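You operate a simulated robot arm through the tools that you are given. There is no shell and no other tool.

The job below is to be done with a simulated robot arm. You get a single attempt, and the scene is never put back.

Task
Seat the block with white band in the right socket, then lay leaf on its top.
Fine: brush on oil size with the brush with teal handle, wait till it is tacky, press on the sheet with teal block; lid, brush and blank sheet go back; other tops untouched. Set down upright: brush with teal handle.

The check looks at the end state, three seconds after you hand in, the way a careful person would. Anything else that was tipped, shoved, dropped, spilled or broken makes it a failure. A push-on lid holds only when it is set on centred and level and pressed home; a screw cap is set on level and turned clockwise until tight. Flat cloth is picked up by pressing the open fingertips on it (5 to 10 N) and closing them slowly along it; thin cloth reads only 2 to 8 mm in the jaws.

Robot
A 7-joint arm with a two-finger parallel gripper, fixed in place. Base frame: the origin is on the floor under the middle of its stand, x ahead of it, y to its left, z up; the work surface is at about z = 860. Units: mm, degrees, N and s.
It reaches about 1147 mm from its shoulder. Its first joint turns from -166.0 to 166.0 degrees. Payload 3.43 kg.
The tool frame sits at the grasp point between the pads (the TCP): z along the fingers, y along the line on which they close. The tips reach 30 mm beyond it. Largest opening 94 mm; finger width 28, thickness 10; the body of the gripper, 50 by 96 mm, starts 55 mm behind the TCP.
Orientation is that of the tool frame in the base frame, as a unit quaternion [w, x, y, z]. With the fingers straight down and closing along the base's y, the tool's x points along the base's -x, its y along +y and its z along -z.

Tools
- The arm moves only by the tool drive_tool. Its argument "series" is a list of rows, each a list of 3 entries, a list of its own where there are three numbers: the shift along the tool's x, y, z in units of 300 mm (1.0 is 300 mm), then the turn, a rotation vector about the tool's x, y, z in units of 90 degrees (1.0 is 90 degrees), then the finger opening in m, from 0 to 0.094. In form: [[[x, y, z], [wx, wy, wz], grip], ...]. A call has 1 to 20 rows; each row is the pose to reach, as a shift and turn from the pose commanded when the call began, along the tool's axes at that moment. A call with a number of a shift or a turn outside -1 to 1 is refused whole. Each row takes 0.2 s and may step no farther than 50 mm and 8.6 degrees from the row before; otherwise, or with a gripper value out of range, the whole call is refused. A pose out of reach is approached as far as the arm can. The call stops where the force on the tool passes 90 N (or 10 N more than at its start, if that is more) or the arm is blocked; 0.2 s more then pass. The fingers move at their own pace (about 45 mm/s each) and stop on an object; they squeeze with about 24 N. The grip force told is the motor's: it shows also when the fingers shut on nothing. Time passes only in rows, and 0.2 s behind the last, so rows that repeat a pose let the fingers close. It gives the time, the measured TCP pose, the force on the tool (base axes), the opening and the grip force at its end, in the units of the frame above (readings bear some noise), with the torque about the TCP (base axes, N m) and any sound that the robot's microphone picked up, and new pictures: "views" is both (left out), scene, wrist or none.
- Cameras (640 x 400 px; columns grow to the right, rows downward): "scene" is fixed at [221.3, 500.9, 1639.3]; the picture's right is [-0.48, -0.88, 0.00], its down [-0.69, 0.38, -0.62] and it looks along [0.55, -0.30, -0.78] (base axes); focal length 224 px, centre (320, 200). "wrist" rides on the gripper at [76, 14, -103] in the tool frame; the picture's right is [-0.18, 0.98, 0.00], its down [-0.75, -0.14, -0.64] and it looks along [-0.63, -0.12, 0.77] (tool axes); focal length 243 px, centre (320, 200). There is no depth. A picture from a camera that has moved, and an enlarged one, comes with that camera's place and axes in the base frame and with its lens.
- close_up(camera, box): a new picture of the part [left, top, right, bottom] of that camera's present view, enlarged. No time passes.
- close_job(): hands the job in; it is judged then, once.

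Places have to be worked out from the pictures, the camera data and where the tool is seen. Open the gripper and draw the arm clear of the work before you hand the job in, unless the task says otherwise.

The tools are called after ">>>" as name(argument=value, ...) on one line, values as JSON. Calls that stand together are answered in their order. drive_tool: Moves the arm, as the interface text tells. Its arguments: {"type":"object","properties":{"series":{"type":"array"},"views":{"type":"string","enum":["both","scene","wrist","none"]}},"required":["series"]} The other tools are called the same way: close_up (camera, box) takes an enlarged picture of a part of a camera's view; close_job () hands the job in.

At the start:

```text
time: 0.0
tool_pos: [675.1, 47.1, 1285.1]
tcp_rot: [0.0, 0.001, 1.0, 0.0]
force: [0.2, 0.3, 0.2]
ft_torque: [-0.02, 0.02, 0.0]
finger_gap: 93.9
gripper_force: 0.1
```

scene: 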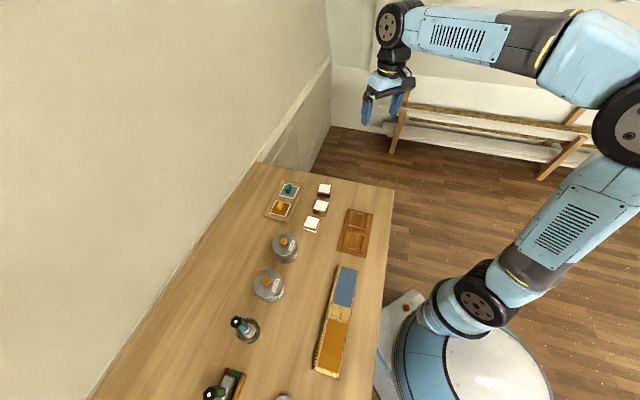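
wrist: 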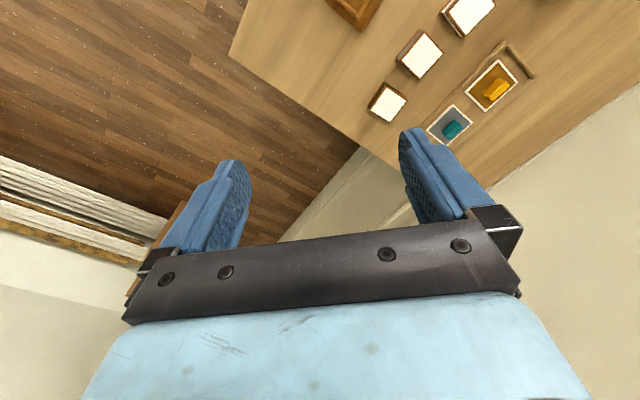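

I start by enlarging the scene view to identify the objects on the table.

>>> close_up(camera="scene", box=[240, 160, 400, 260])

>>> close_up(camera="scene", box=[220, 220, 380, 320])

>>> close_up(camera="scene", box=[180, 300, 340, 400])

>>> close_up(camera="wrist", box=[300, 0, 540, 150])

```text
4.00 times, centred on (320, 210) of scene
camera zoom: at [221.3, 500.9, 1639.3], right [-0.48, -0.88, 0.0], down [-0.69, 0.38, -0.62], along [0.55, -0.3, -0.78], focal length 897 px, centre (320, 160)
```

zoom: 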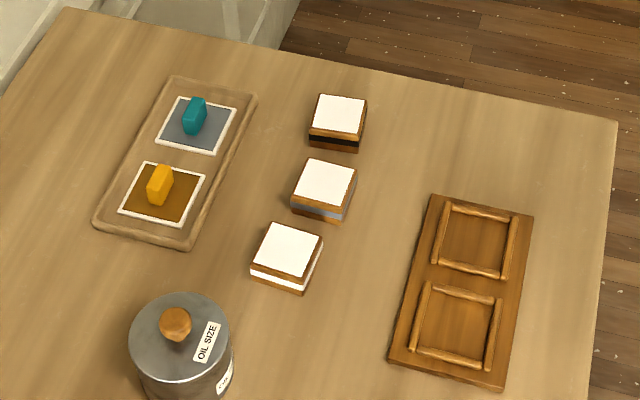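

```text
4.00 times, centred on (300, 270) of scene
camera zoom: at [221.3, 500.9, 1639.3], right [-0.48, -0.88, 0.0], down [-0.69, 0.38, -0.62], along [0.55, -0.3, -0.78], focal length 897 px, centre (400, -80)
```

zoom: 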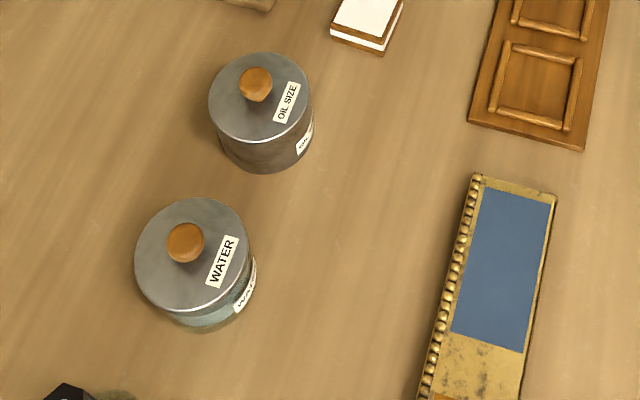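

```text
4.00 times, centred on (260, 350) of scene
camera zoom: at [221.3, 500.9, 1639.3], right [-0.48, -0.88, 0.0], down [-0.69, 0.38, -0.62], along [0.55, -0.3, -0.78], focal length 897 px, centre (560, -400)
```

zoom: 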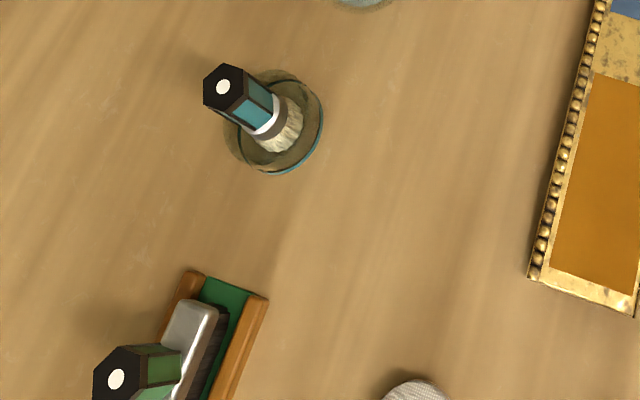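

```text
2.67 times, centred on (420, 75) of wrist
camera zoom: at [598.8, 60.9, 1386.3], right [0.18, 0.98, 0.0], down [0.75, -0.14, 0.64], along [0.63, -0.12, -0.77], focal length 647 px, centre (53, 533)
```

zoom: 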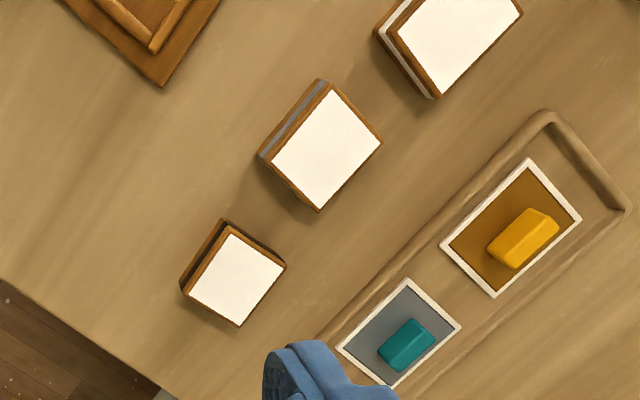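

The layout is a two-socket board near (560,150), three banded blocks, a tray holding two sheets with knob blocks, two lidded jars, and the teal brush near (420,640). I'll move the wrist camera over the middle for a better look.

>>> drive_tool(series=[[[0.073, 0.105, 0.056], [0, 0, 0], 0.094], [[0.146, 0.21, 0.112], [0, 0, 0], 0.094], [[0.219, 0.315, 0.168], [0, 0, 0], 0.094], [[0.292, 0.42, 0.224], [0, 0, 0], 0.094], [[0.365, 0.525, 0.28], [0, 0, 0], 0.094], [[0.438, 0.63, 0.336], [0, 0, 0], 0.094], [[0.511, 0.735, 0.392], [0, 0, 0], 0.094], [[0.583, 0.843, 0.45], [0, 0, 0], 0.094]])

```text
time: 1.8
tool_pos: [498.4, 299.8, 1149.5]
tcp_rot: [0.0, 0.0, 1.0, 0.0]
force: [0.6, -0.4, -0.5]
ft_torque: [-0.02, -0.01, 0.01]
finger_gap: 94.0
gripper_force: 0.0
camera wrist: at [422.0, 314.0, 1251.7], right [0.18, 0.98, 0.0], down [0.75, -0.14, 0.64], along [0.63, -0.12, -0.77], focal length 243 px, centre (320, 200)
```

scene: 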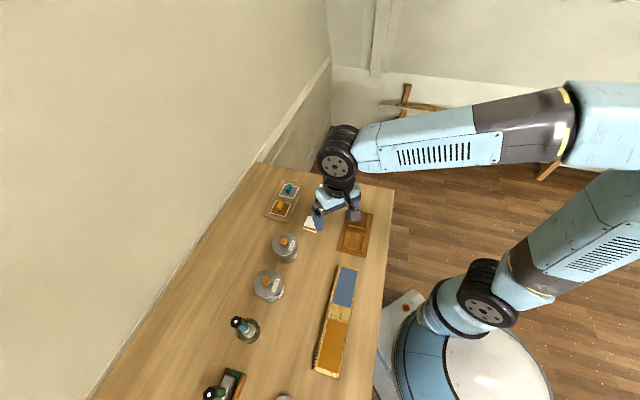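
wrist: 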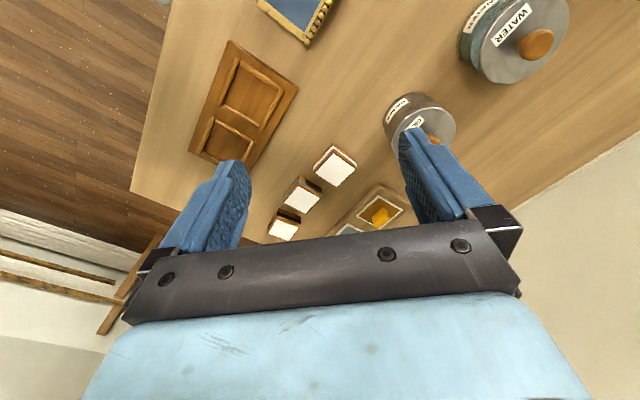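

The wrist picture shows the board, blocks and jars. I zoom in to read details.

>>> close_up(camera="wrist", box=[180, 20, 340, 180])

>>> close_up(camera="wrist", box=[240, 130, 420, 250])

>>> close_up(camera="wrist", box=[360, 0, 600, 150])

```text
2.50 times, centred on (260, 100) of wrist
camera zoom: at [422.0, 314.0, 1251.7], right [0.18, 0.98, 0.0], down [0.75, -0.14, 0.64], along [0.63, -0.12, -0.77], focal length 606 px, centre (470, 450)
```

zoom: 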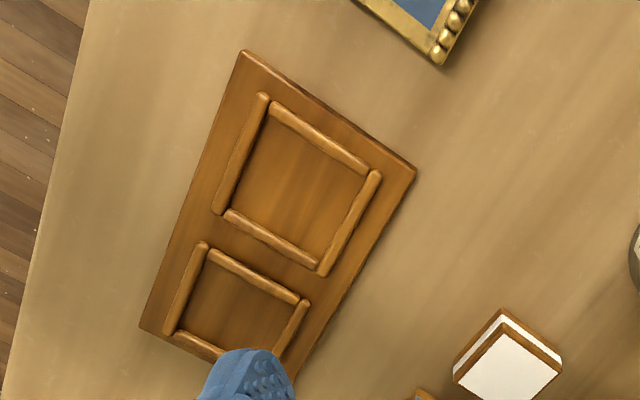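

```text
3.33 times, centred on (330, 190) of wrist
camera zoom: at [422.0, 314.0, 1251.7], right [0.18, 0.98, 0.0], down [0.75, -0.14, 0.64], along [0.63, -0.12, -0.77], focal length 809 px, centre (287, 233)
```

zoom: 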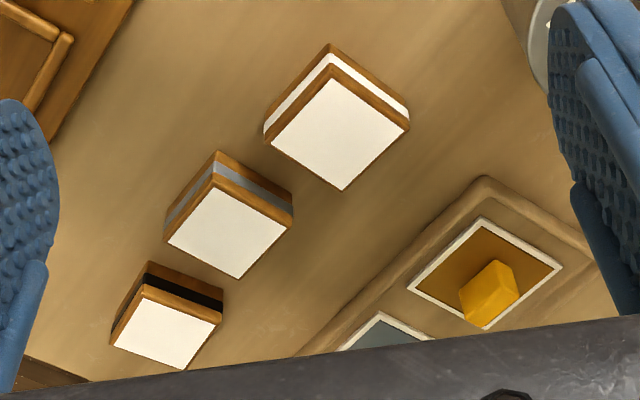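

```text
2.67 times, centred on (480, 75) of wrist
camera zoom: at [422.0, 314.0, 1251.7], right [0.18, 0.98, 0.0], down [0.75, -0.14, 0.64], along [0.63, -0.12, -0.77], focal length 647 px, centre (-107, 533)
```

zoom: 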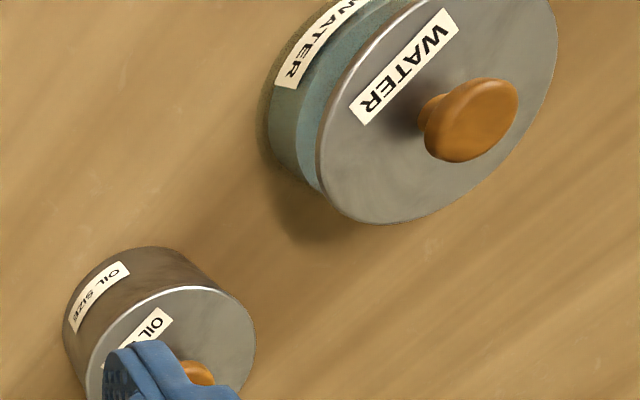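

Next I hover over the board to measure the sockets accurately.

>>> drive_tool(series=[[[-0.035, -0.117, 0.058], [0, 0, 0], 0.094], [[-0.07, -0.233, 0.117], [0, 0, 0], 0.094], [[-0.105, -0.35, 0.175], [0, 0, 0], 0.094], [[-0.14, -0.467, 0.233], [0, 0, 0], 0.094]], views="wrist")

```text
time: 2.8
tool_pos: [541.5, 162.0, 1079.1]
tcp_rot: [0.001, 0.0, 1.0, 0.0]
force: [0.6, -0.3, 0.2]
ft_torque: [-0.01, -0.03, -0.01]
finger_gap: 94.0
gripper_force: 0.0
camera wrist: at [465.8, 174.7, 1181.8], right [0.18, 0.98, 0.0], down [0.75, -0.14, 0.64], along [0.63, -0.12, -0.77], focal length 243 px, centre (320, 200)
```

wrist: 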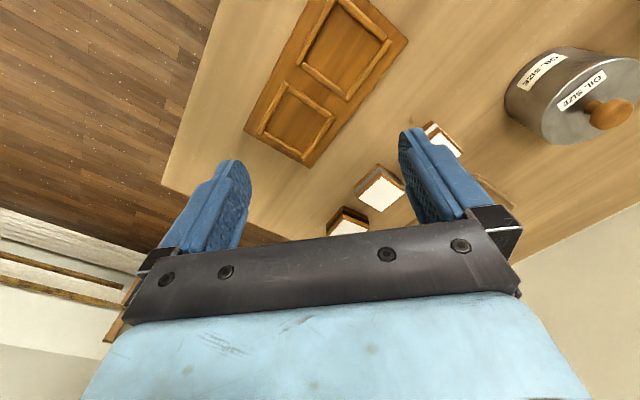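

Enlarging the board for measurement.

>>> close_up(camera="wrist", box=[230, 0, 422, 170])

>>> close_up(camera="wrist", box=[480, 30, 640, 160])

```text
2.35 times, centred on (326, 85) of wrist
camera zoom: at [465.8, 174.7, 1181.8], right [0.18, 0.98, 0.0], down [0.75, -0.14, 0.64], along [0.63, -0.12, -0.77], focal length 571 px, centre (306, 471)
```

zoom: 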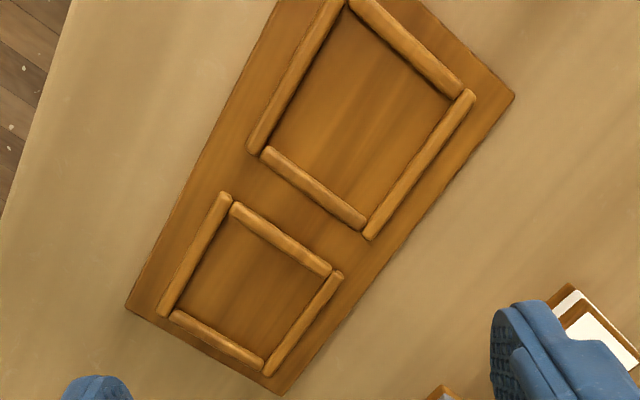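

```text
3.08 times, centred on (560, 95) of wrist
camera zoom: at [465.8, 174.7, 1181.8], right [0.18, 0.98, 0.0], down [0.75, -0.14, 0.64], along [0.63, -0.12, -0.77], focal length 746 px, centre (-418, 523)
```

zoom: 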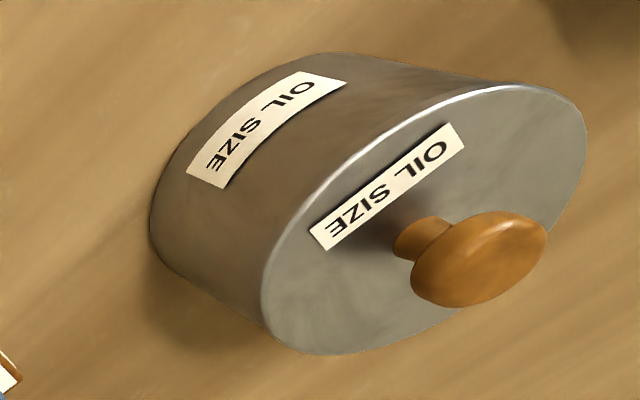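

The right socket's (smaller y) centre is near (587,120) with inner walls of about 58–60 mm at 45°. Next I hover near the white-banded block and the tray.

>>> drive_tool(series=[[[-0.09, 0.107, 0], [0, 0, 0], 0.094], [[-0.18, 0.213, 0], [0, 0, 0], 0.094], [[-0.27, 0.32, 0], [0, 0, 0], 0.094], [[-0.362, 0.427, 0], [0, 0, 0], 0.094]], views="wrist")

>>> close_up(camera="wrist", box=[240, 0, 480, 160])

```text
time: 3.8
tool_pos: [651.2, 288.0, 1081.3]
tcp_rot: [0.0, 0.0, 1.0, 0.0]
force: [0.6, -0.3, 0.5]
ft_torque: [0.01, -0.03, 0.0]
finger_gap: 93.9
gripper_force: 0.1
camera wrist: at [574.2, 301.3, 1183.7], right [0.18, 0.98, 0.0], down [0.75, -0.14, 0.64], along [0.63, -0.12, -0.77], focal length 243 px, centre (320, 200)
```

wrist: 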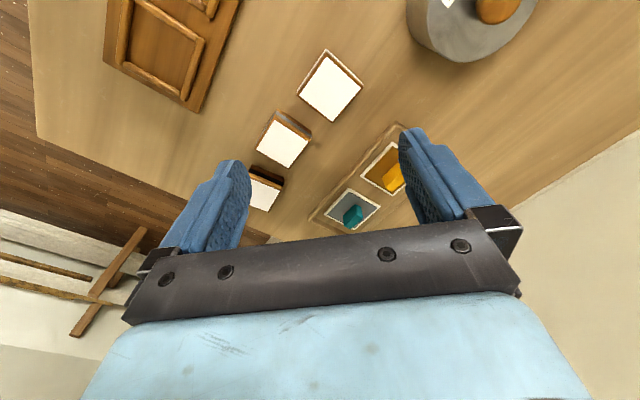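

```text
2.50 times, centred on (360, 80) of wrist
camera zoom: at [574.2, 301.3, 1183.7], right [0.18, 0.98, 0.0], down [0.75, -0.14, 0.64], along [0.63, -0.12, -0.77], focal length 606 px, centre (220, 500)
```

zoom: 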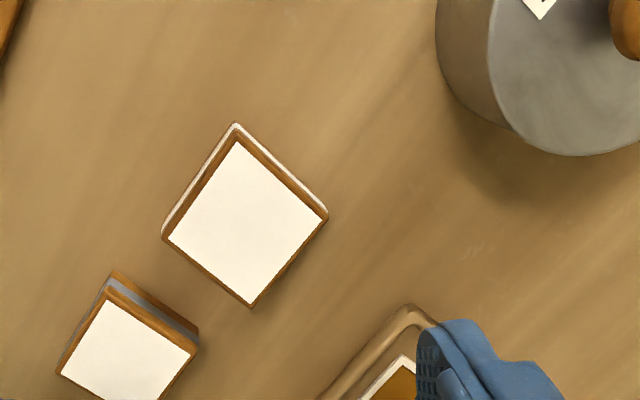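

The white-banded block measures about 50 mm, top z≈895, centre ≈(656,298), rotated about 42–45°. Next I look at the tray.

>>> drive_tool(series=[[[-0.117, 0.04, 0], [0, 0, 0], 0.094], [[-0.233, 0.08, 0], [0, 0, 0], 0.094], [[-0.35, 0.11, 0], [0, 0, 0], 0.094], [[-0.467, 0.15, 0], [0, 0, 0], 0.094]], views="wrist")

>>> close_up(camera="wrist", box=[260, 0, 460, 160])

```text
time: 4.8
tool_pos: [791.3, 331.8, 1079.9]
tcp_rot: [0.0, 0.0, 1.0, 0.0]
force: [-0.5, -0.3, 0.1]
ft_torque: [0.01, -0.01, -0.01]
finger_gap: 94.0
gripper_force: 0.0
camera wrist: at [714.2, 345.2, 1181.9], right [0.18, 0.98, 0.0], down [0.75, -0.14, 0.64], along [0.63, -0.12, -0.77], focal length 243 px, centre (320, 200)
```

wrist: 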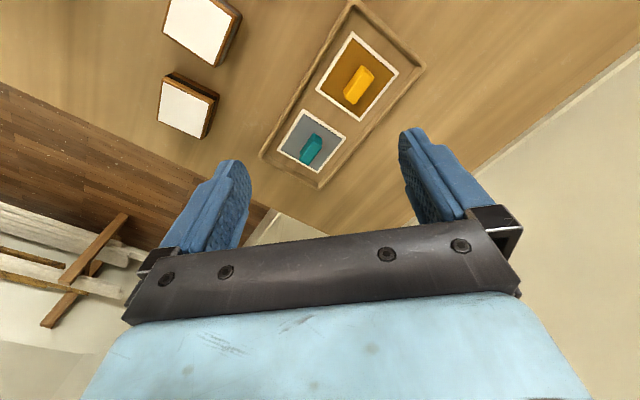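

```text
2.50 times, centred on (360, 80) of wrist
camera zoom: at [714.2, 345.2, 1181.9], right [0.18, 0.98, 0.0], down [0.75, -0.14, 0.64], along [0.63, -0.12, -0.77], focal length 606 px, centre (220, 500)
```

zoom: 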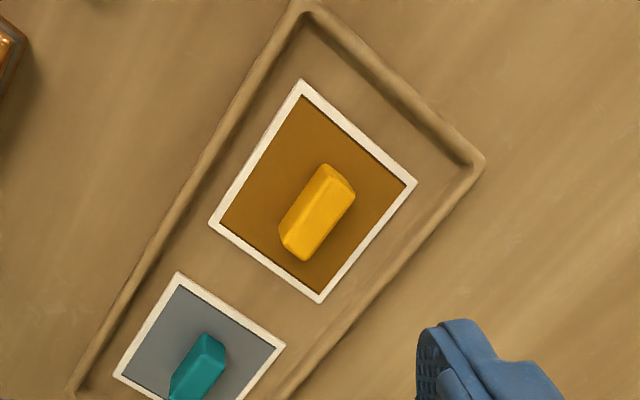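

I'll centre the view on the teal sheet and drop slightly lower for a better measurement.

>>> drive_tool(series=[[[-0.12, -0.04, 0.05], [0, 0, 0], 0.094], [[-0.24, -0.08, 0.1], [0, 0, 0], 0.094]], views="wrist")

>>> close_up(camera="wrist", box=[240, 0, 440, 160])

```text
time: 5.4
tool_pos: [864.7, 309.0, 1050.0]
tcp_rot: [-0.001, 0.001, 1.0, 0.0]
force: [-0.7, 0.9, 0.2]
ft_torque: [-0.03, 0.01, 0.0]
finger_gap: 94.2
gripper_force: 0.1
camera wrist: at [788.3, 321.9, 1151.9], right [0.18, 0.98, 0.0], down [0.75, -0.14, 0.64], along [0.63, -0.12, -0.77], focal length 243 px, centre (320, 200)
```

wrist: 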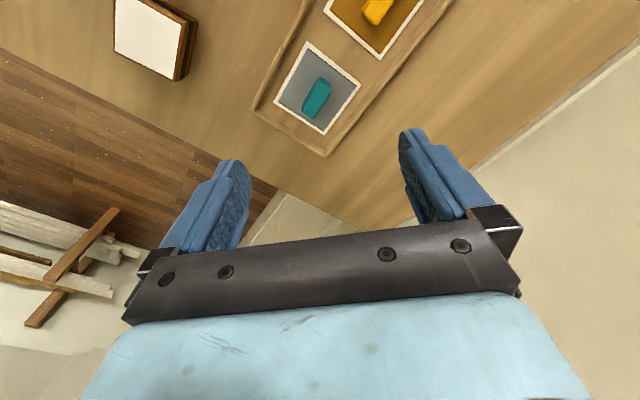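

```text
2.50 times, centred on (340, 80) of wrist
camera zoom: at [788.3, 321.9, 1151.9], right [0.18, 0.98, 0.0], down [0.75, -0.14, 0.64], along [0.63, -0.12, -0.77], focal length 606 px, centre (270, 500)
```

zoom: 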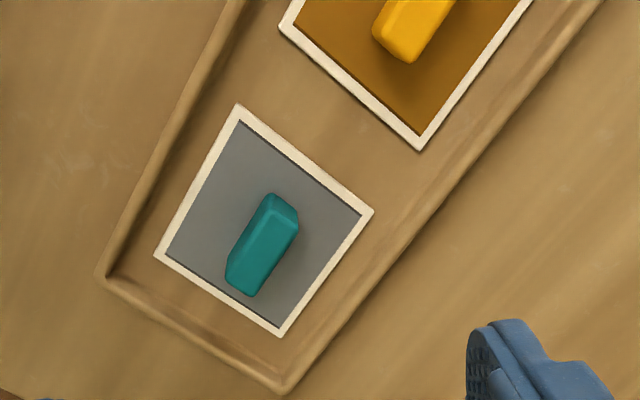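

The teal sheet is a 70 mm square centred at about (868,303), edges at 45°, with its knob block centred on it and long along (1,-1). Next I raise and travel to look at the brush side.

>>> drive_tool(series=[[[0.11, 0.0625, -0.1], [0, 0, 0], 0.094], [[0.225, 0.125, -0.2], [0, 0, 0], 0.094], [[0.3375, 0.1875, -0.3], [0, 0, 0], 0.094], [[0.45, 0.25, -0.4], [0, 0, 0], 0.094], [[0.5625, 0.3125, -0.5], [0, 0, 0], 0.094], [[0.675, 0.375, -0.5], [0, 0, 0], 0.094], [[0.7875, 0.4375, -0.5], [0, 0, 0], 0.094], [[0.9, 0.5, -0.5], [0, 0, 0], 0.094]], views="none")

>>> drive_tool(series=[[[0.1375, 0.075, 0], [0, 0, 0], 0.094], [[0.275, 0.15, 0], [0, 0, 0], 0.094], [[0.4125, 0.225, 0], [0, 0, 0], 0.094], [[0.55, 0.3, 0], [0, 0, 0], 0.094]], views="both")

```text
time: 7.2
tool_pos: [593.6, 458.6, 1197.6]
tcp_rot: [-0.001, 0.0, 1.0, 0.001]
force: [0.4, -0.6, -0.3]
ft_torque: [0.06, 0.04, 0.0]
finger_gap: 94.0
gripper_force: 0.0
```

```text
time: 8.2
tool_pos: [426.0, 547.4, 1197.1]
tcp_rot: [0.0, 0.0, 1.0, 0.0]
force: [0.9, -1.2, 0.5]
ft_torque: [0.02, 0.02, 0.03]
finger_gap: 94.1
gripper_force: 0.1
camera wrist: at [350.4, 562.7, 1299.6], right [0.19, 0.98, 0.0], down [0.75, -0.14, 0.64], along [0.63, -0.12, -0.77], focal length 243 px, centre (320, 200)
```

scene: 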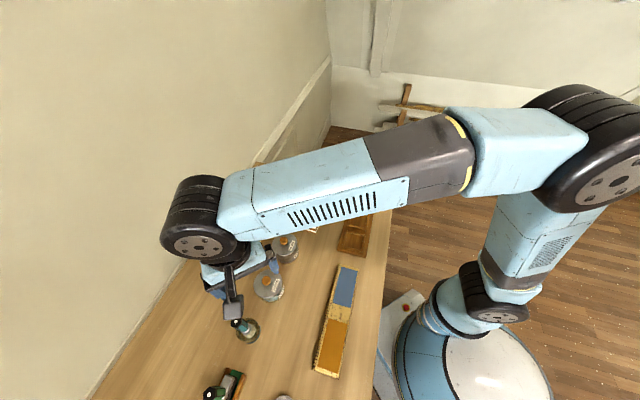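
wrist: 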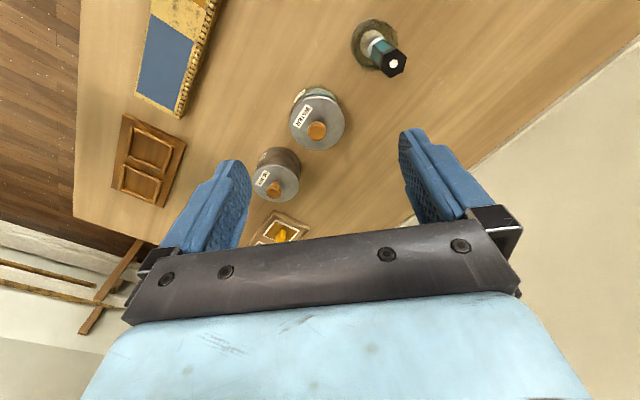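

Zooming on the brush and the jars.

>>> close_up(camera="wrist", box=[320, 0, 440, 90])

>>> close_up(camera="wrist", box=[230, 70, 370, 210])

>>> close_up(camera="scene", box=[200, 300, 300, 400])

```text
4.44 times, centred on (380, 45) of wrist
camera zoom: at [350.4, 562.7, 1299.6], right [0.19, 0.98, 0.0], down [0.75, -0.14, 0.64], along [0.63, -0.12, -0.77], focal length 1078 px, centre (53, 889)
```

zoom: 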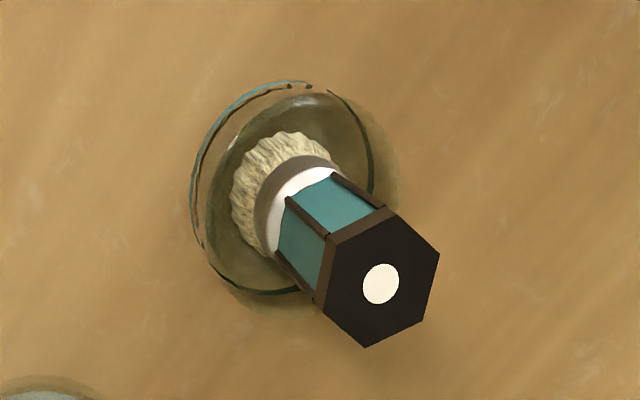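

```text
2.86 times, centred on (300, 140) of wrist
camera zoom: at [350.4, 562.7, 1299.6], right [0.19, 0.98, 0.0], down [0.75, -0.14, 0.64], along [0.63, -0.12, -0.77], focal length 693 px, centre (377, 371)
```

zoom: 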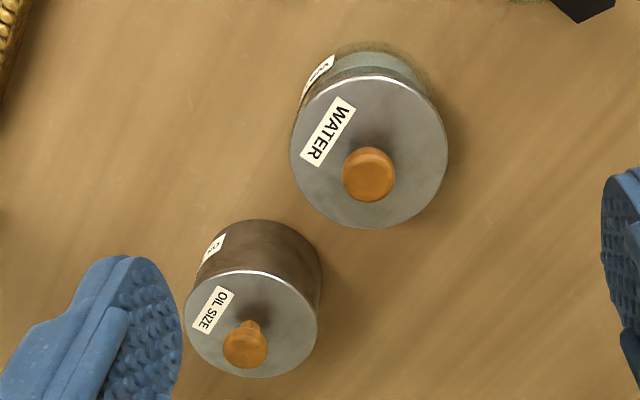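

```text
4.00 times, centred on (250, 350) of scene
camera zoom: at [221.3, 500.9, 1639.3], right [-0.48, -0.88, 0.0], down [-0.69, 0.38, -0.62], along [0.55, -0.3, -0.78], focal length 897 px, centre (600, -400)
```

zoom: 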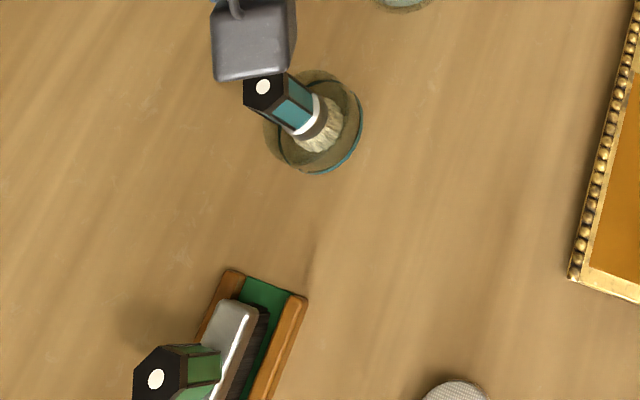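

The brush stands upright in a glass dish at about (417,630), top z≈1015; the oil size jar is at about (607,430) with a lid at z≈920. I'll check the gilt frame and other parts for any cue.

>>> close_up(camera="wrist", box=[100, 0, 260, 120])

>>> close_up(camera="scene", box=[290, 250, 400, 400])

```text
3.33 times, centred on (180, 60) of wrist
camera zoom: at [350.4, 562.7, 1299.6], right [0.19, 0.98, 0.0], down [0.75, -0.14, 0.64], along [0.63, -0.12, -0.77], focal length 809 px, centre (787, 667)
```

zoom: 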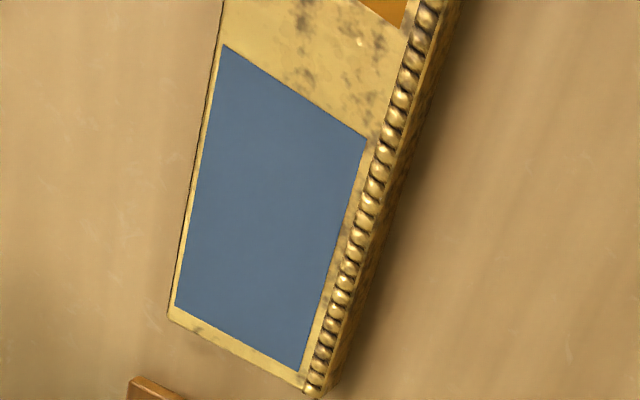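

```text
2.67 times, centred on (345, 325) of scene
camera zoom: at [221.3, 500.9, 1639.3], right [-0.48, -0.88, 0.0], down [-0.69, 0.38, -0.62], along [0.55, -0.3, -0.78], focal length 598 px, centre (253, -133)
```

zoom: 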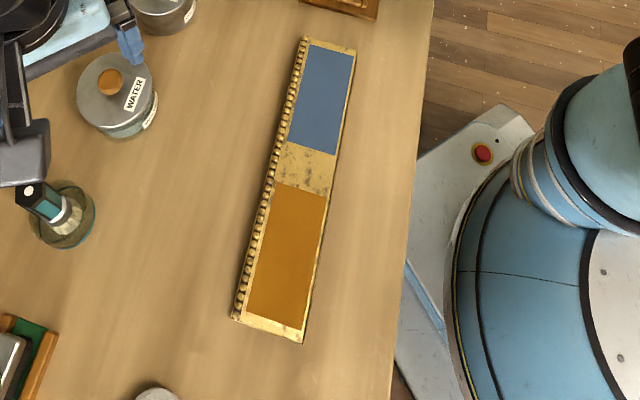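

The gilt sample strip isn't part of the job. I head for the white-banded block, turning the wrist 45° so the fingers close along the base (1,1) direction.

>>> drive_tool(series=[[[-0.096, -0.104, 0.049], [0, 0, 0.0625], 0.094], [[-0.192, -0.208, 0.098], [0, 0, 0.125], 0.094], [[-0.288, -0.311, 0.146], [0, 0, 0.1875], 0.094], [[-0.384, -0.415, 0.195], [0, 0, 0.25], 0.094], [[-0.479, -0.519, 0.244], [0, 0, 0.3125], 0.094], [[-0.575, -0.623, 0.293], [0, 0, 0.375], 0.094], [[-0.671, -0.726, 0.341], [0, 0, 0.4375], 0.094], [[-0.767, -0.83, 0.39], [0, 0, 0.5], 0.094]], views="both")

>>> close_up(camera="wrist", box=[220, 0, 420, 160])

```text
time: 10.0
tool_pos: [658.0, 299.4, 1084.0]
tcp_rot: [0.0, 0.382, 0.924, -0.001]
force: [0.0, -0.5, -0.5]
ft_torque: [0.0, -0.02, -0.03]
finger_gap: 94.0
gripper_force: 0.1
camera wrist: at [613.3, 361.9, 1186.0], right [0.83, 0.56, 0.0], down [0.43, -0.63, 0.64], along [0.36, -0.53, -0.77], focal length 243 px, centre (320, 200)
```

scene: 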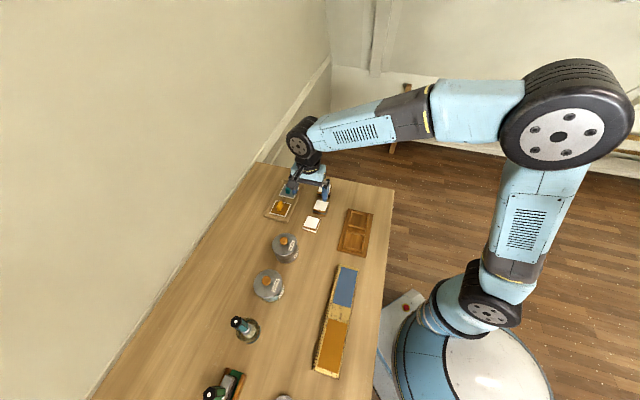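
wrist: 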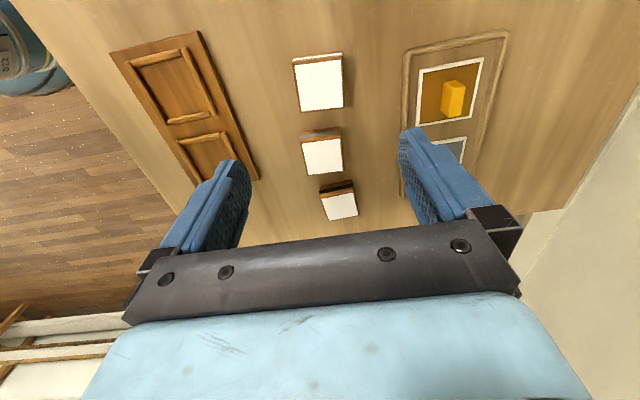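

```text
2.50 times, centred on (320, 80) of wrist
camera zoom: at [613.3, 361.9, 1186.0], right [0.83, 0.56, 0.0], down [0.43, -0.63, 0.64], along [0.36, -0.53, -0.77], focal length 606 px, centre (320, 500)
```

zoom: 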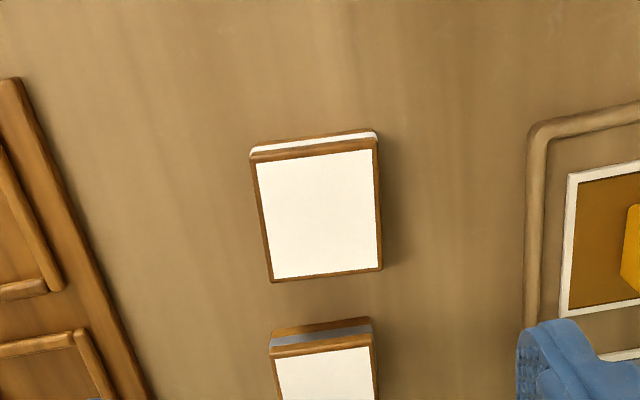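

The block top is ≈53 mm square at (656.5,299.6), sides at about 41°, and the TCP is already centred over it. I descend partway with a small yaw correction and check.

>>> drive_tool(series=[[[0, 0, 0.13], [0, 0, 0.024], 0.094], [[0, 0.003, 0.26], [0, 0, 0.048], 0.094], [[0.003, 0.003, 0.4], [0, 0, 0.048], 0.094]], views="wrist")

>>> close_up(camera="wrist", box=[200, 0, 440, 200])

```text
time: 10.8
tool_pos: [659.4, 302.1, 962.4]
tcp_rot: [0.0, 0.417, 0.909, 0.001]
force: [-0.2, 0.3, 0.6]
ft_torque: [-0.01, -0.04, 0.0]
finger_gap: 93.9
gripper_force: 0.0
camera wrist: at [619.4, 367.6, 1065.6], right [0.87, 0.5, 0.0], down [0.38, -0.66, 0.64], along [0.32, -0.56, -0.77], focal length 243 px, centre (320, 200)
```

wrist: 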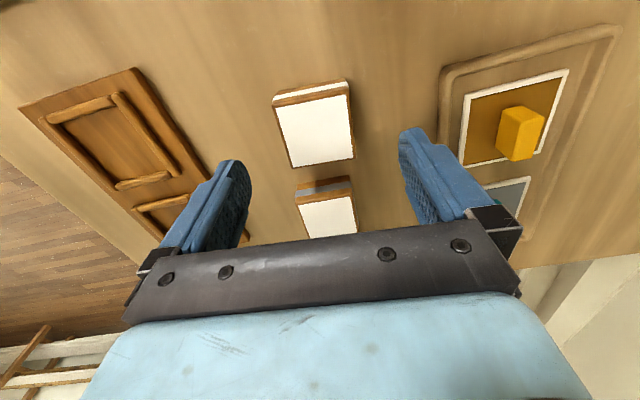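

```text
2.00 times, centred on (320, 100) of wrist
camera zoom: at [619.4, 367.6, 1065.6], right [0.87, 0.5, 0.0], down [0.38, -0.66, 0.64], along [0.32, -0.56, -0.77], focal length 485 px, centre (320, 400)
```

zoom: 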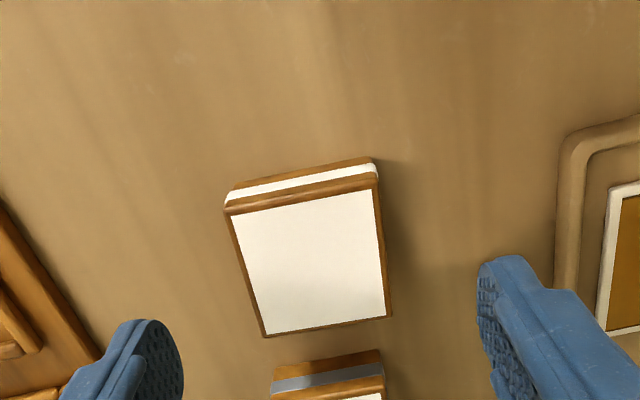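

The block is centred at tool (-1,-2) mm and aligned. I descend to TCP z≈908 so the tips sit about 18 mm above the block's base, then close.

>>> drive_tool(series=[[[-0.003, -0.007, 0.09], [0, 0, 0], 0.094], [[-0.003, -0.007, 0.183], [0, 0, 0], 0.094], [[-0.003, -0.007, 0.183], [0, 0, 0], 0.07], [[-0.003, -0.007, 0.183], [0, 0, 0], 0.058], [[-0.003, -0.007, 0.183], [0, 0, 0], 0.048], [[-0.003, -0.007, 0.183], [0, 0, 0], 0.04], [[-0.003, -0.007, 0.183], [0, 0, 0], 0.035]], views="both")

```text
time: 12.4
tool_pos: [656.4, 299.0, 908.7]
tcp_rot: [0.0, 0.417, 0.909, -0.001]
force: [0.1, -0.6, -0.5]
ft_torque: [0.0, -0.01, -0.02]
finger_gap: 55.0
gripper_force: 24.2
camera wrist: at [618.0, 364.6, 1010.7], right [0.87, 0.5, 0.0], down [0.38, -0.66, 0.64], along [0.32, -0.56, -0.77], focal length 243 px, centre (320, 200)
```

scene: 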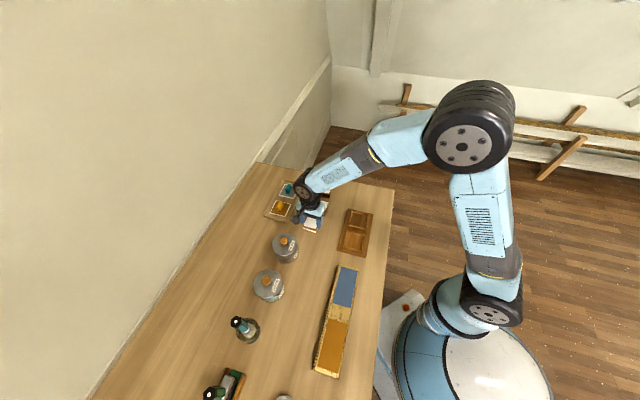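
wrist: 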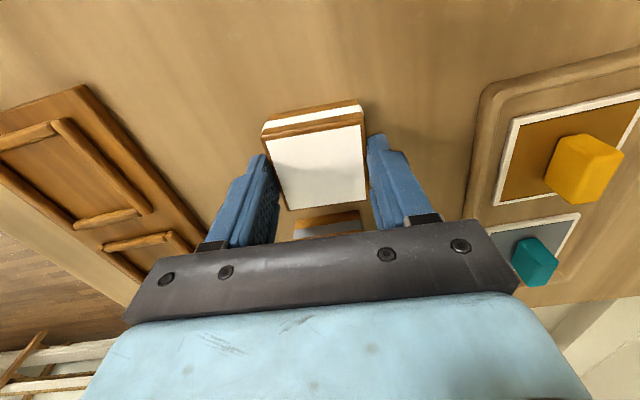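

Gripped at 55 mm. I lift 70 mm and carry it over toward the right socket, turning back to 45°.

>>> drive_tool(series=[[[0, 0, -0.08], [0, 0, 0], 0.035], [[0, 0, -0.16], [0, 0, 0], 0.035], [[0, 0, -0.233], [0, 0, 0], 0.035], [[-0.06, -0.113, -0.233], [0, 0, -0.01], 0.035], [[-0.12, -0.226, -0.233], [0, 0, -0.02], 0.035], [[-0.18, -0.339, -0.233], [0, 0, -0.03], 0.035], [[-0.24, -0.452, -0.233], [0, 0, -0.04], 0.035], [[-0.301, -0.565, -0.233], [0, 0, -0.048], 0.035]], views="both")

>>> close_up(camera="wrist", box=[200, 0, 440, 200])

```text
time: 14.2
tool_pos: [587.4, 121.4, 975.8]
tcp_rot: [-0.001, 0.383, 0.924, 0.0]
force: [0.1, -0.2, -0.3]
ft_torque: [-0.08, 0.04, -0.02]
finger_gap: 35.1
gripper_force: 0.0
camera wrist: at [543.3, 184.2, 1078.2], right [0.82, 0.57, 0.0], down [0.43, -0.63, 0.64], along [0.36, -0.53, -0.77], focal length 243 px, centre (320, 200)
```

scene: 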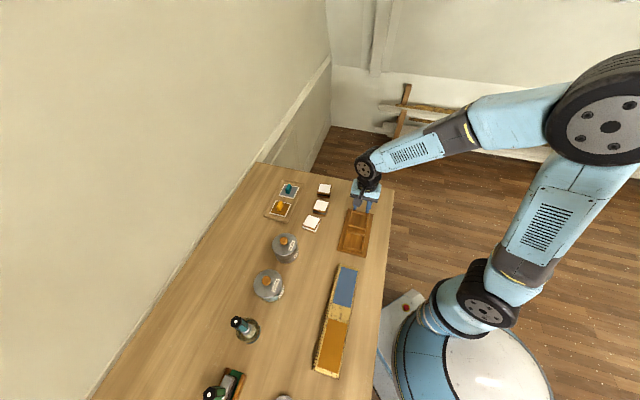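
wrist: 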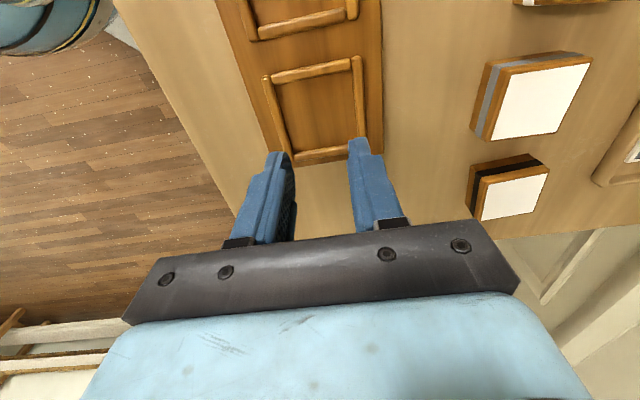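

```text
2.00 times, centred on (320, 100) of wrist
camera zoom: at [543.3, 184.2, 1078.2], right [0.82, 0.57, 0.0], down [0.43, -0.63, 0.64], along [0.36, -0.53, -0.77], focal length 485 px, centre (320, 400)
```

zoom: 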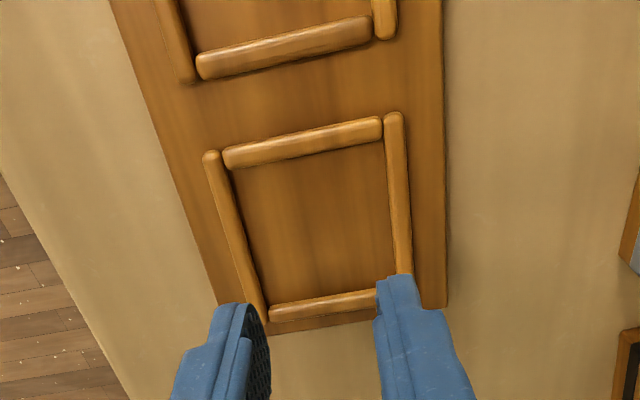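

The gripper closed to 35 mm, so the block slipped out, apparently during the lift. I'll check where it is and whether it is still upright.

>>> close_up(camera="scene", box=[260, 170, 360, 250])

>>> close_up(camera="wrist", box=[440, 0, 640, 230])

```text
5.00 times, centred on (310, 210) of scene
camera zoom: at [221.3, 500.9, 1639.3], right [-0.48, -0.88, 0.0], down [-0.69, 0.38, -0.62], along [0.55, -0.3, -0.78], focal length 1122 px, centre (370, 150)
```

zoom: 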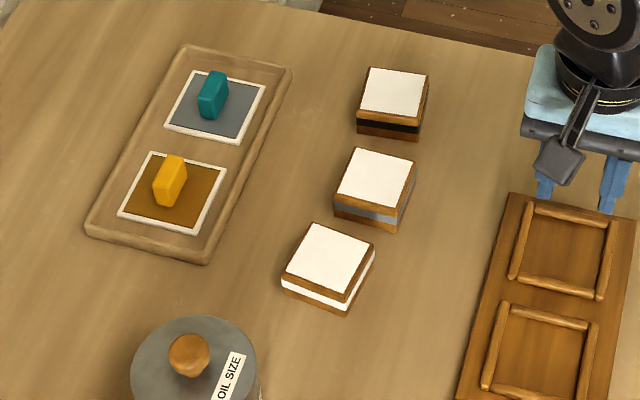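

```text
1.74 times, centred on (540, 115) of wrist
camera zoom: at [543.3, 184.2, 1078.2], right [0.82, 0.57, 0.0], down [0.43, -0.63, 0.64], along [0.36, -0.53, -0.77], focal length 422 px, centre (-63, 348)
```

zoom: 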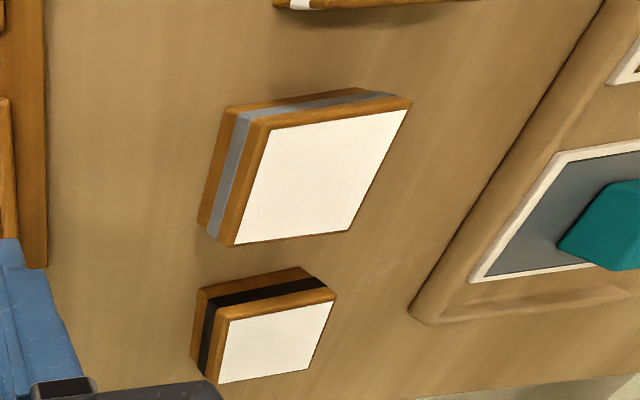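

The white block is still upright in place; it is only about 24 mm tall, so my grip was too shallow. The socket is well aligned at 45°, centred near (588,118.5). I go back over the block with the fingers open.

>>> drive_tool(series=[[[0.052, 0.117, 0], [0, 0, 0.01], 0.094], [[0.103, 0.234, 0], [0, 0, 0.02], 0.094], [[0.155, 0.352, 0], [0, 0, 0.03], 0.094], [[0.206, 0.469, 0], [0, 0, 0.04], 0.094], [[0.258, 0.586, 0], [0, 0, 0.048], 0.094], [[0.258, 0.586, 0], [0, 0, 0.048], 0.094]], views="wrist")

>>> close_up(camera="wrist", box=[200, 0, 440, 200])

```text
time: 15.6
tool_pos: [658.7, 302.3, 976.4]
tcp_rot: [0.0, 0.417, 0.909, -0.001]
force: [0.0, 0.3, -0.1]
ft_torque: [0.04, 0.0, -0.03]
finger_gap: 93.9
gripper_force: 0.1
camera wrist: at [619.3, 367.9, 1078.8], right [0.87, 0.5, 0.0], down [0.38, -0.66, 0.64], along [0.32, -0.56, -0.77], focal length 243 px, centre (320, 200)
```

wrist: 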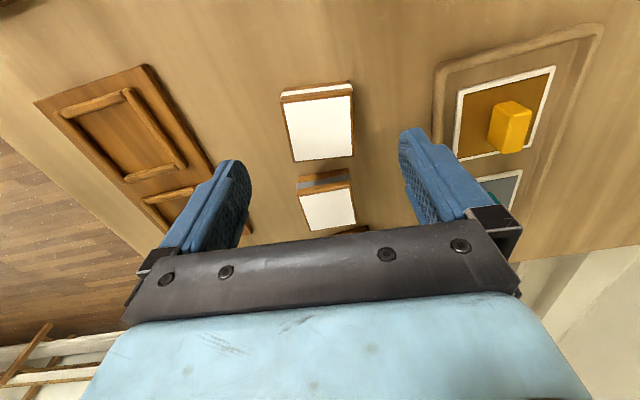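

```text
2.00 times, centred on (320, 100) of wrist
camera zoom: at [619.3, 367.9, 1078.8], right [0.87, 0.5, 0.0], down [0.38, -0.66, 0.64], along [0.32, -0.56, -0.77], focal length 485 px, centre (320, 400)
```

zoom: 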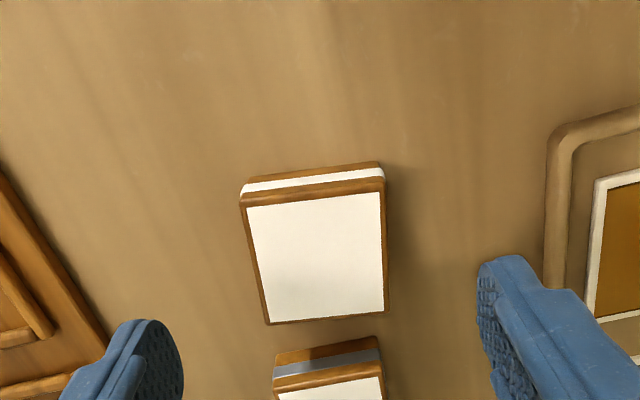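

The block is now offset by about (-9,-1.5) mm and 3° in the tool frame. I correct for that, descend to tips ≈869 mm and close.

>>> drive_tool(series=[[[-0.015, -0.003, 0.09], [0, 0, 0.015], 0.094], [[-0.029, -0.005, 0.18], [0, 0, 0.033], 0.094], [[-0.029, -0.005, 0.262], [0, 0, 0.033], 0.094], [[-0.029, -0.005, 0.262], [0, 0, 0.033], 0.075], [[-0.029, -0.005, 0.262], [0, 0, 0.033], 0.062], [[-0.029, -0.005, 0.262], [0, 0, 0.033], 0.052], [[-0.029, -0.005, 0.262], [0, 0, 0.033], 0.042], [[-0.029, -0.005, 0.262], [0, 0, 0.033], 0.035]], views="wrist")

>>> close_up(camera="wrist", box=[200, 60, 440, 260])

```text
time: 17.4
tool_pos: [661.1, 292.3, 897.3]
tcp_rot: [-0.001, 0.441, 0.897, 0.0]
force: [-0.1, -0.4, -0.2]
ft_torque: [0.02, 0.0, -0.01]
finger_gap: 54.9
gripper_force: 24.2
camera wrist: at [625.5, 360.4, 1000.3], right [0.89, 0.46, 0.0], down [0.35, -0.68, 0.64], along [0.29, -0.57, -0.77], focal length 243 px, centre (320, 200)
```

wrist: 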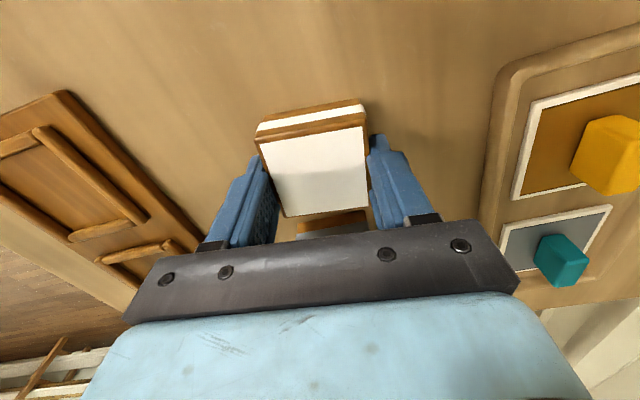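

```text
2.00 times, centred on (320, 160) of wrist
camera zoom: at [625.5, 360.4, 1000.3], right [0.89, 0.46, 0.0], down [0.35, -0.68, 0.64], along [0.29, -0.57, -0.77], focal length 485 px, centre (320, 280)
```

zoom: 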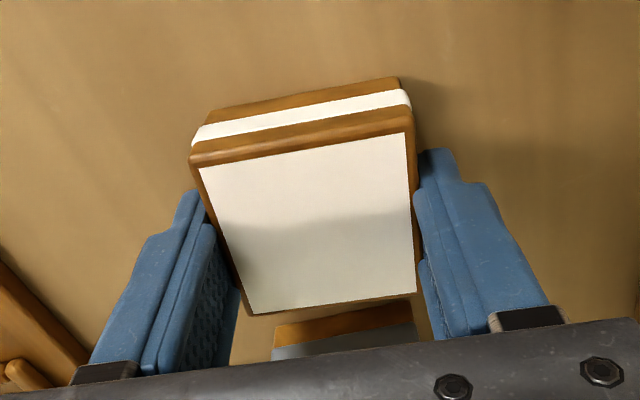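

The grip looks deeper now (gap 54.9). I lift slowly by 30 mm and check it holds.

>>> drive_tool(series=[[[0, 0, -0.02], [0, 0, 0], 0.035], [[0, 0, -0.05], [0, 0, 0], 0.035], [[0, 0, -0.1], [0, 0, 0], 0.035]], views="wrist")

```text
time: 18.2
tool_pos: [661.7, 293.1, 928.3]
tcp_rot: [-0.001, 0.44, 0.898, -0.001]
force: [-0.1, 0.4, -0.7]
ft_torque: [-0.01, 0.04, -0.02]
finger_gap: 54.8
gripper_force: 24.5
camera wrist: at [625.9, 360.2, 1031.1], right [0.89, 0.46, 0.0], down [0.35, -0.68, 0.64], along [0.29, -0.57, -0.77], focal length 243 px, centre (320, 200)
```

wrist: 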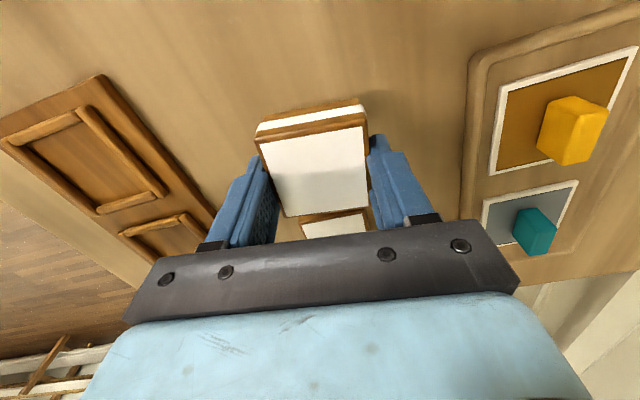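

It holds. I carry it over the right socket centre, rotating back to 45°, staying 60 mm above the table.

>>> drive_tool(series=[[[0, 0, -0.1], [0, 0, 0], 0.035], [[-0.05, -0.091, -0.1], [0, 0, -0.014], 0.035], [[-0.1, -0.183, -0.1], [0, 0, -0.027], 0.035], [[-0.15, -0.274, -0.1], [0, 0, -0.041], 0.035], [[-0.2, -0.365, -0.1], [0, 0, -0.054], 0.035], [[-0.25, -0.457, -0.1], [0, 0, -0.068], 0.035], [[-0.3, -0.548, -0.1], [0, 0, -0.081], 0.035], [[-0.3, -0.548, -0.1], [0, 0, -0.081], 0.035]], views="both")

>>> close_up(camera="wrist", box=[200, 60, 440, 260])

```text
time: 20.0
tool_pos: [585.5, 121.2, 958.8]
tcp_rot: [0.0, 0.382, 0.924, 0.0]
force: [0.4, -0.4, -0.6]
ft_torque: [-0.01, 0.01, 0.01]
finger_gap: 55.1
gripper_force: 24.2
camera wrist: at [542.2, 183.2, 1061.1], right [0.82, 0.57, 0.0], down [0.43, -0.63, 0.64], along [0.36, -0.53, -0.77], focal length 243 px, centre (320, 200)
```

scene: 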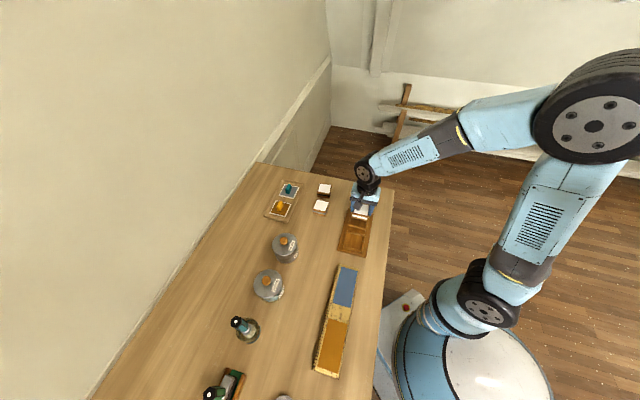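
wrist: 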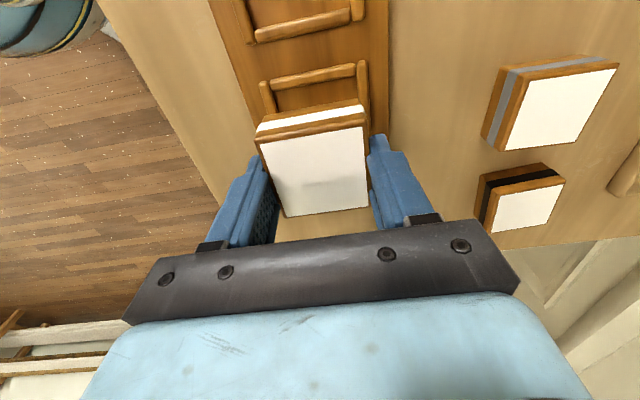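

```text
2.00 times, centred on (320, 160) of wrist
camera zoom: at [542.2, 183.2, 1061.1], right [0.82, 0.57, 0.0], down [0.43, -0.63, 0.64], along [0.36, -0.53, -0.77], focal length 485 px, centre (320, 280)
```

zoom: 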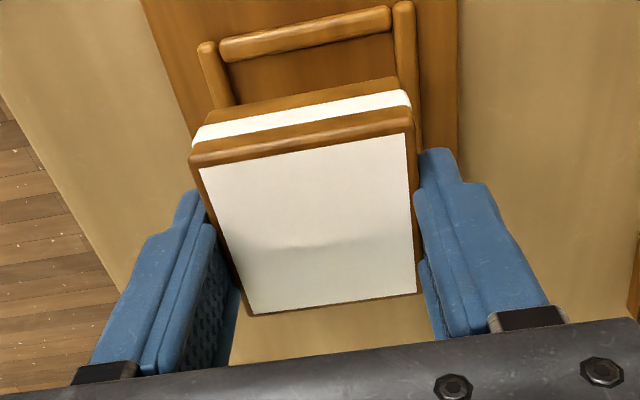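

The block is over the socket within about 1 mm. I lower 42 mm first and check.

>>> drive_tool(series=[[[0, 0.002, 0.05], [0, 0, 0], 0.035], [[0, 0.002, 0.1], [0, 0, 0], 0.035], [[0, 0.002, 0.14], [0, 0, 0], 0.035]], views="wrist")

>>> close_up(camera="wrist", box=[200, 60, 440, 260])

```text
time: 20.8
tool_pos: [586.5, 119.2, 918.2]
tcp_rot: [-0.001, 0.383, 0.924, -0.001]
force: [0.2, -0.1, -0.5]
ft_torque: [-0.02, 0.02, -0.01]
finger_gap: 55.2
gripper_force: 24.4
camera wrist: at [542.9, 182.8, 1019.5], right [0.83, 0.56, 0.0], down [0.43, -0.63, 0.64], along [0.36, -0.53, -0.77], focal length 243 px, centre (320, 200)
```

wrist: 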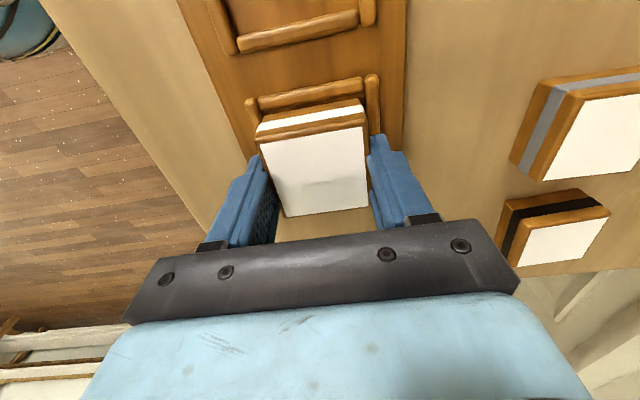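

```text
2.00 times, centred on (320, 160) of wrist
camera zoom: at [542.9, 182.8, 1019.5], right [0.83, 0.56, 0.0], down [0.43, -0.63, 0.64], along [0.36, -0.53, -0.77], focal length 485 px, centre (320, 280)
```

zoom: 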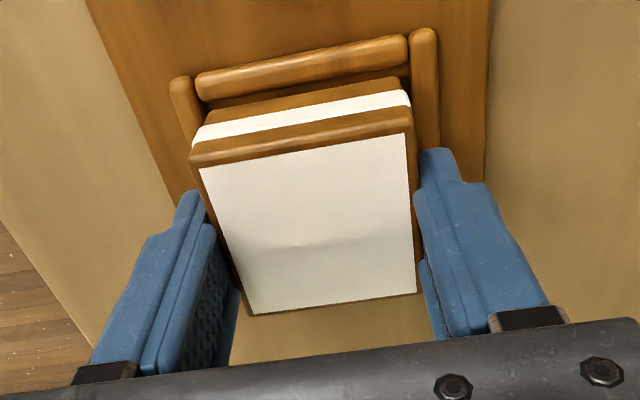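

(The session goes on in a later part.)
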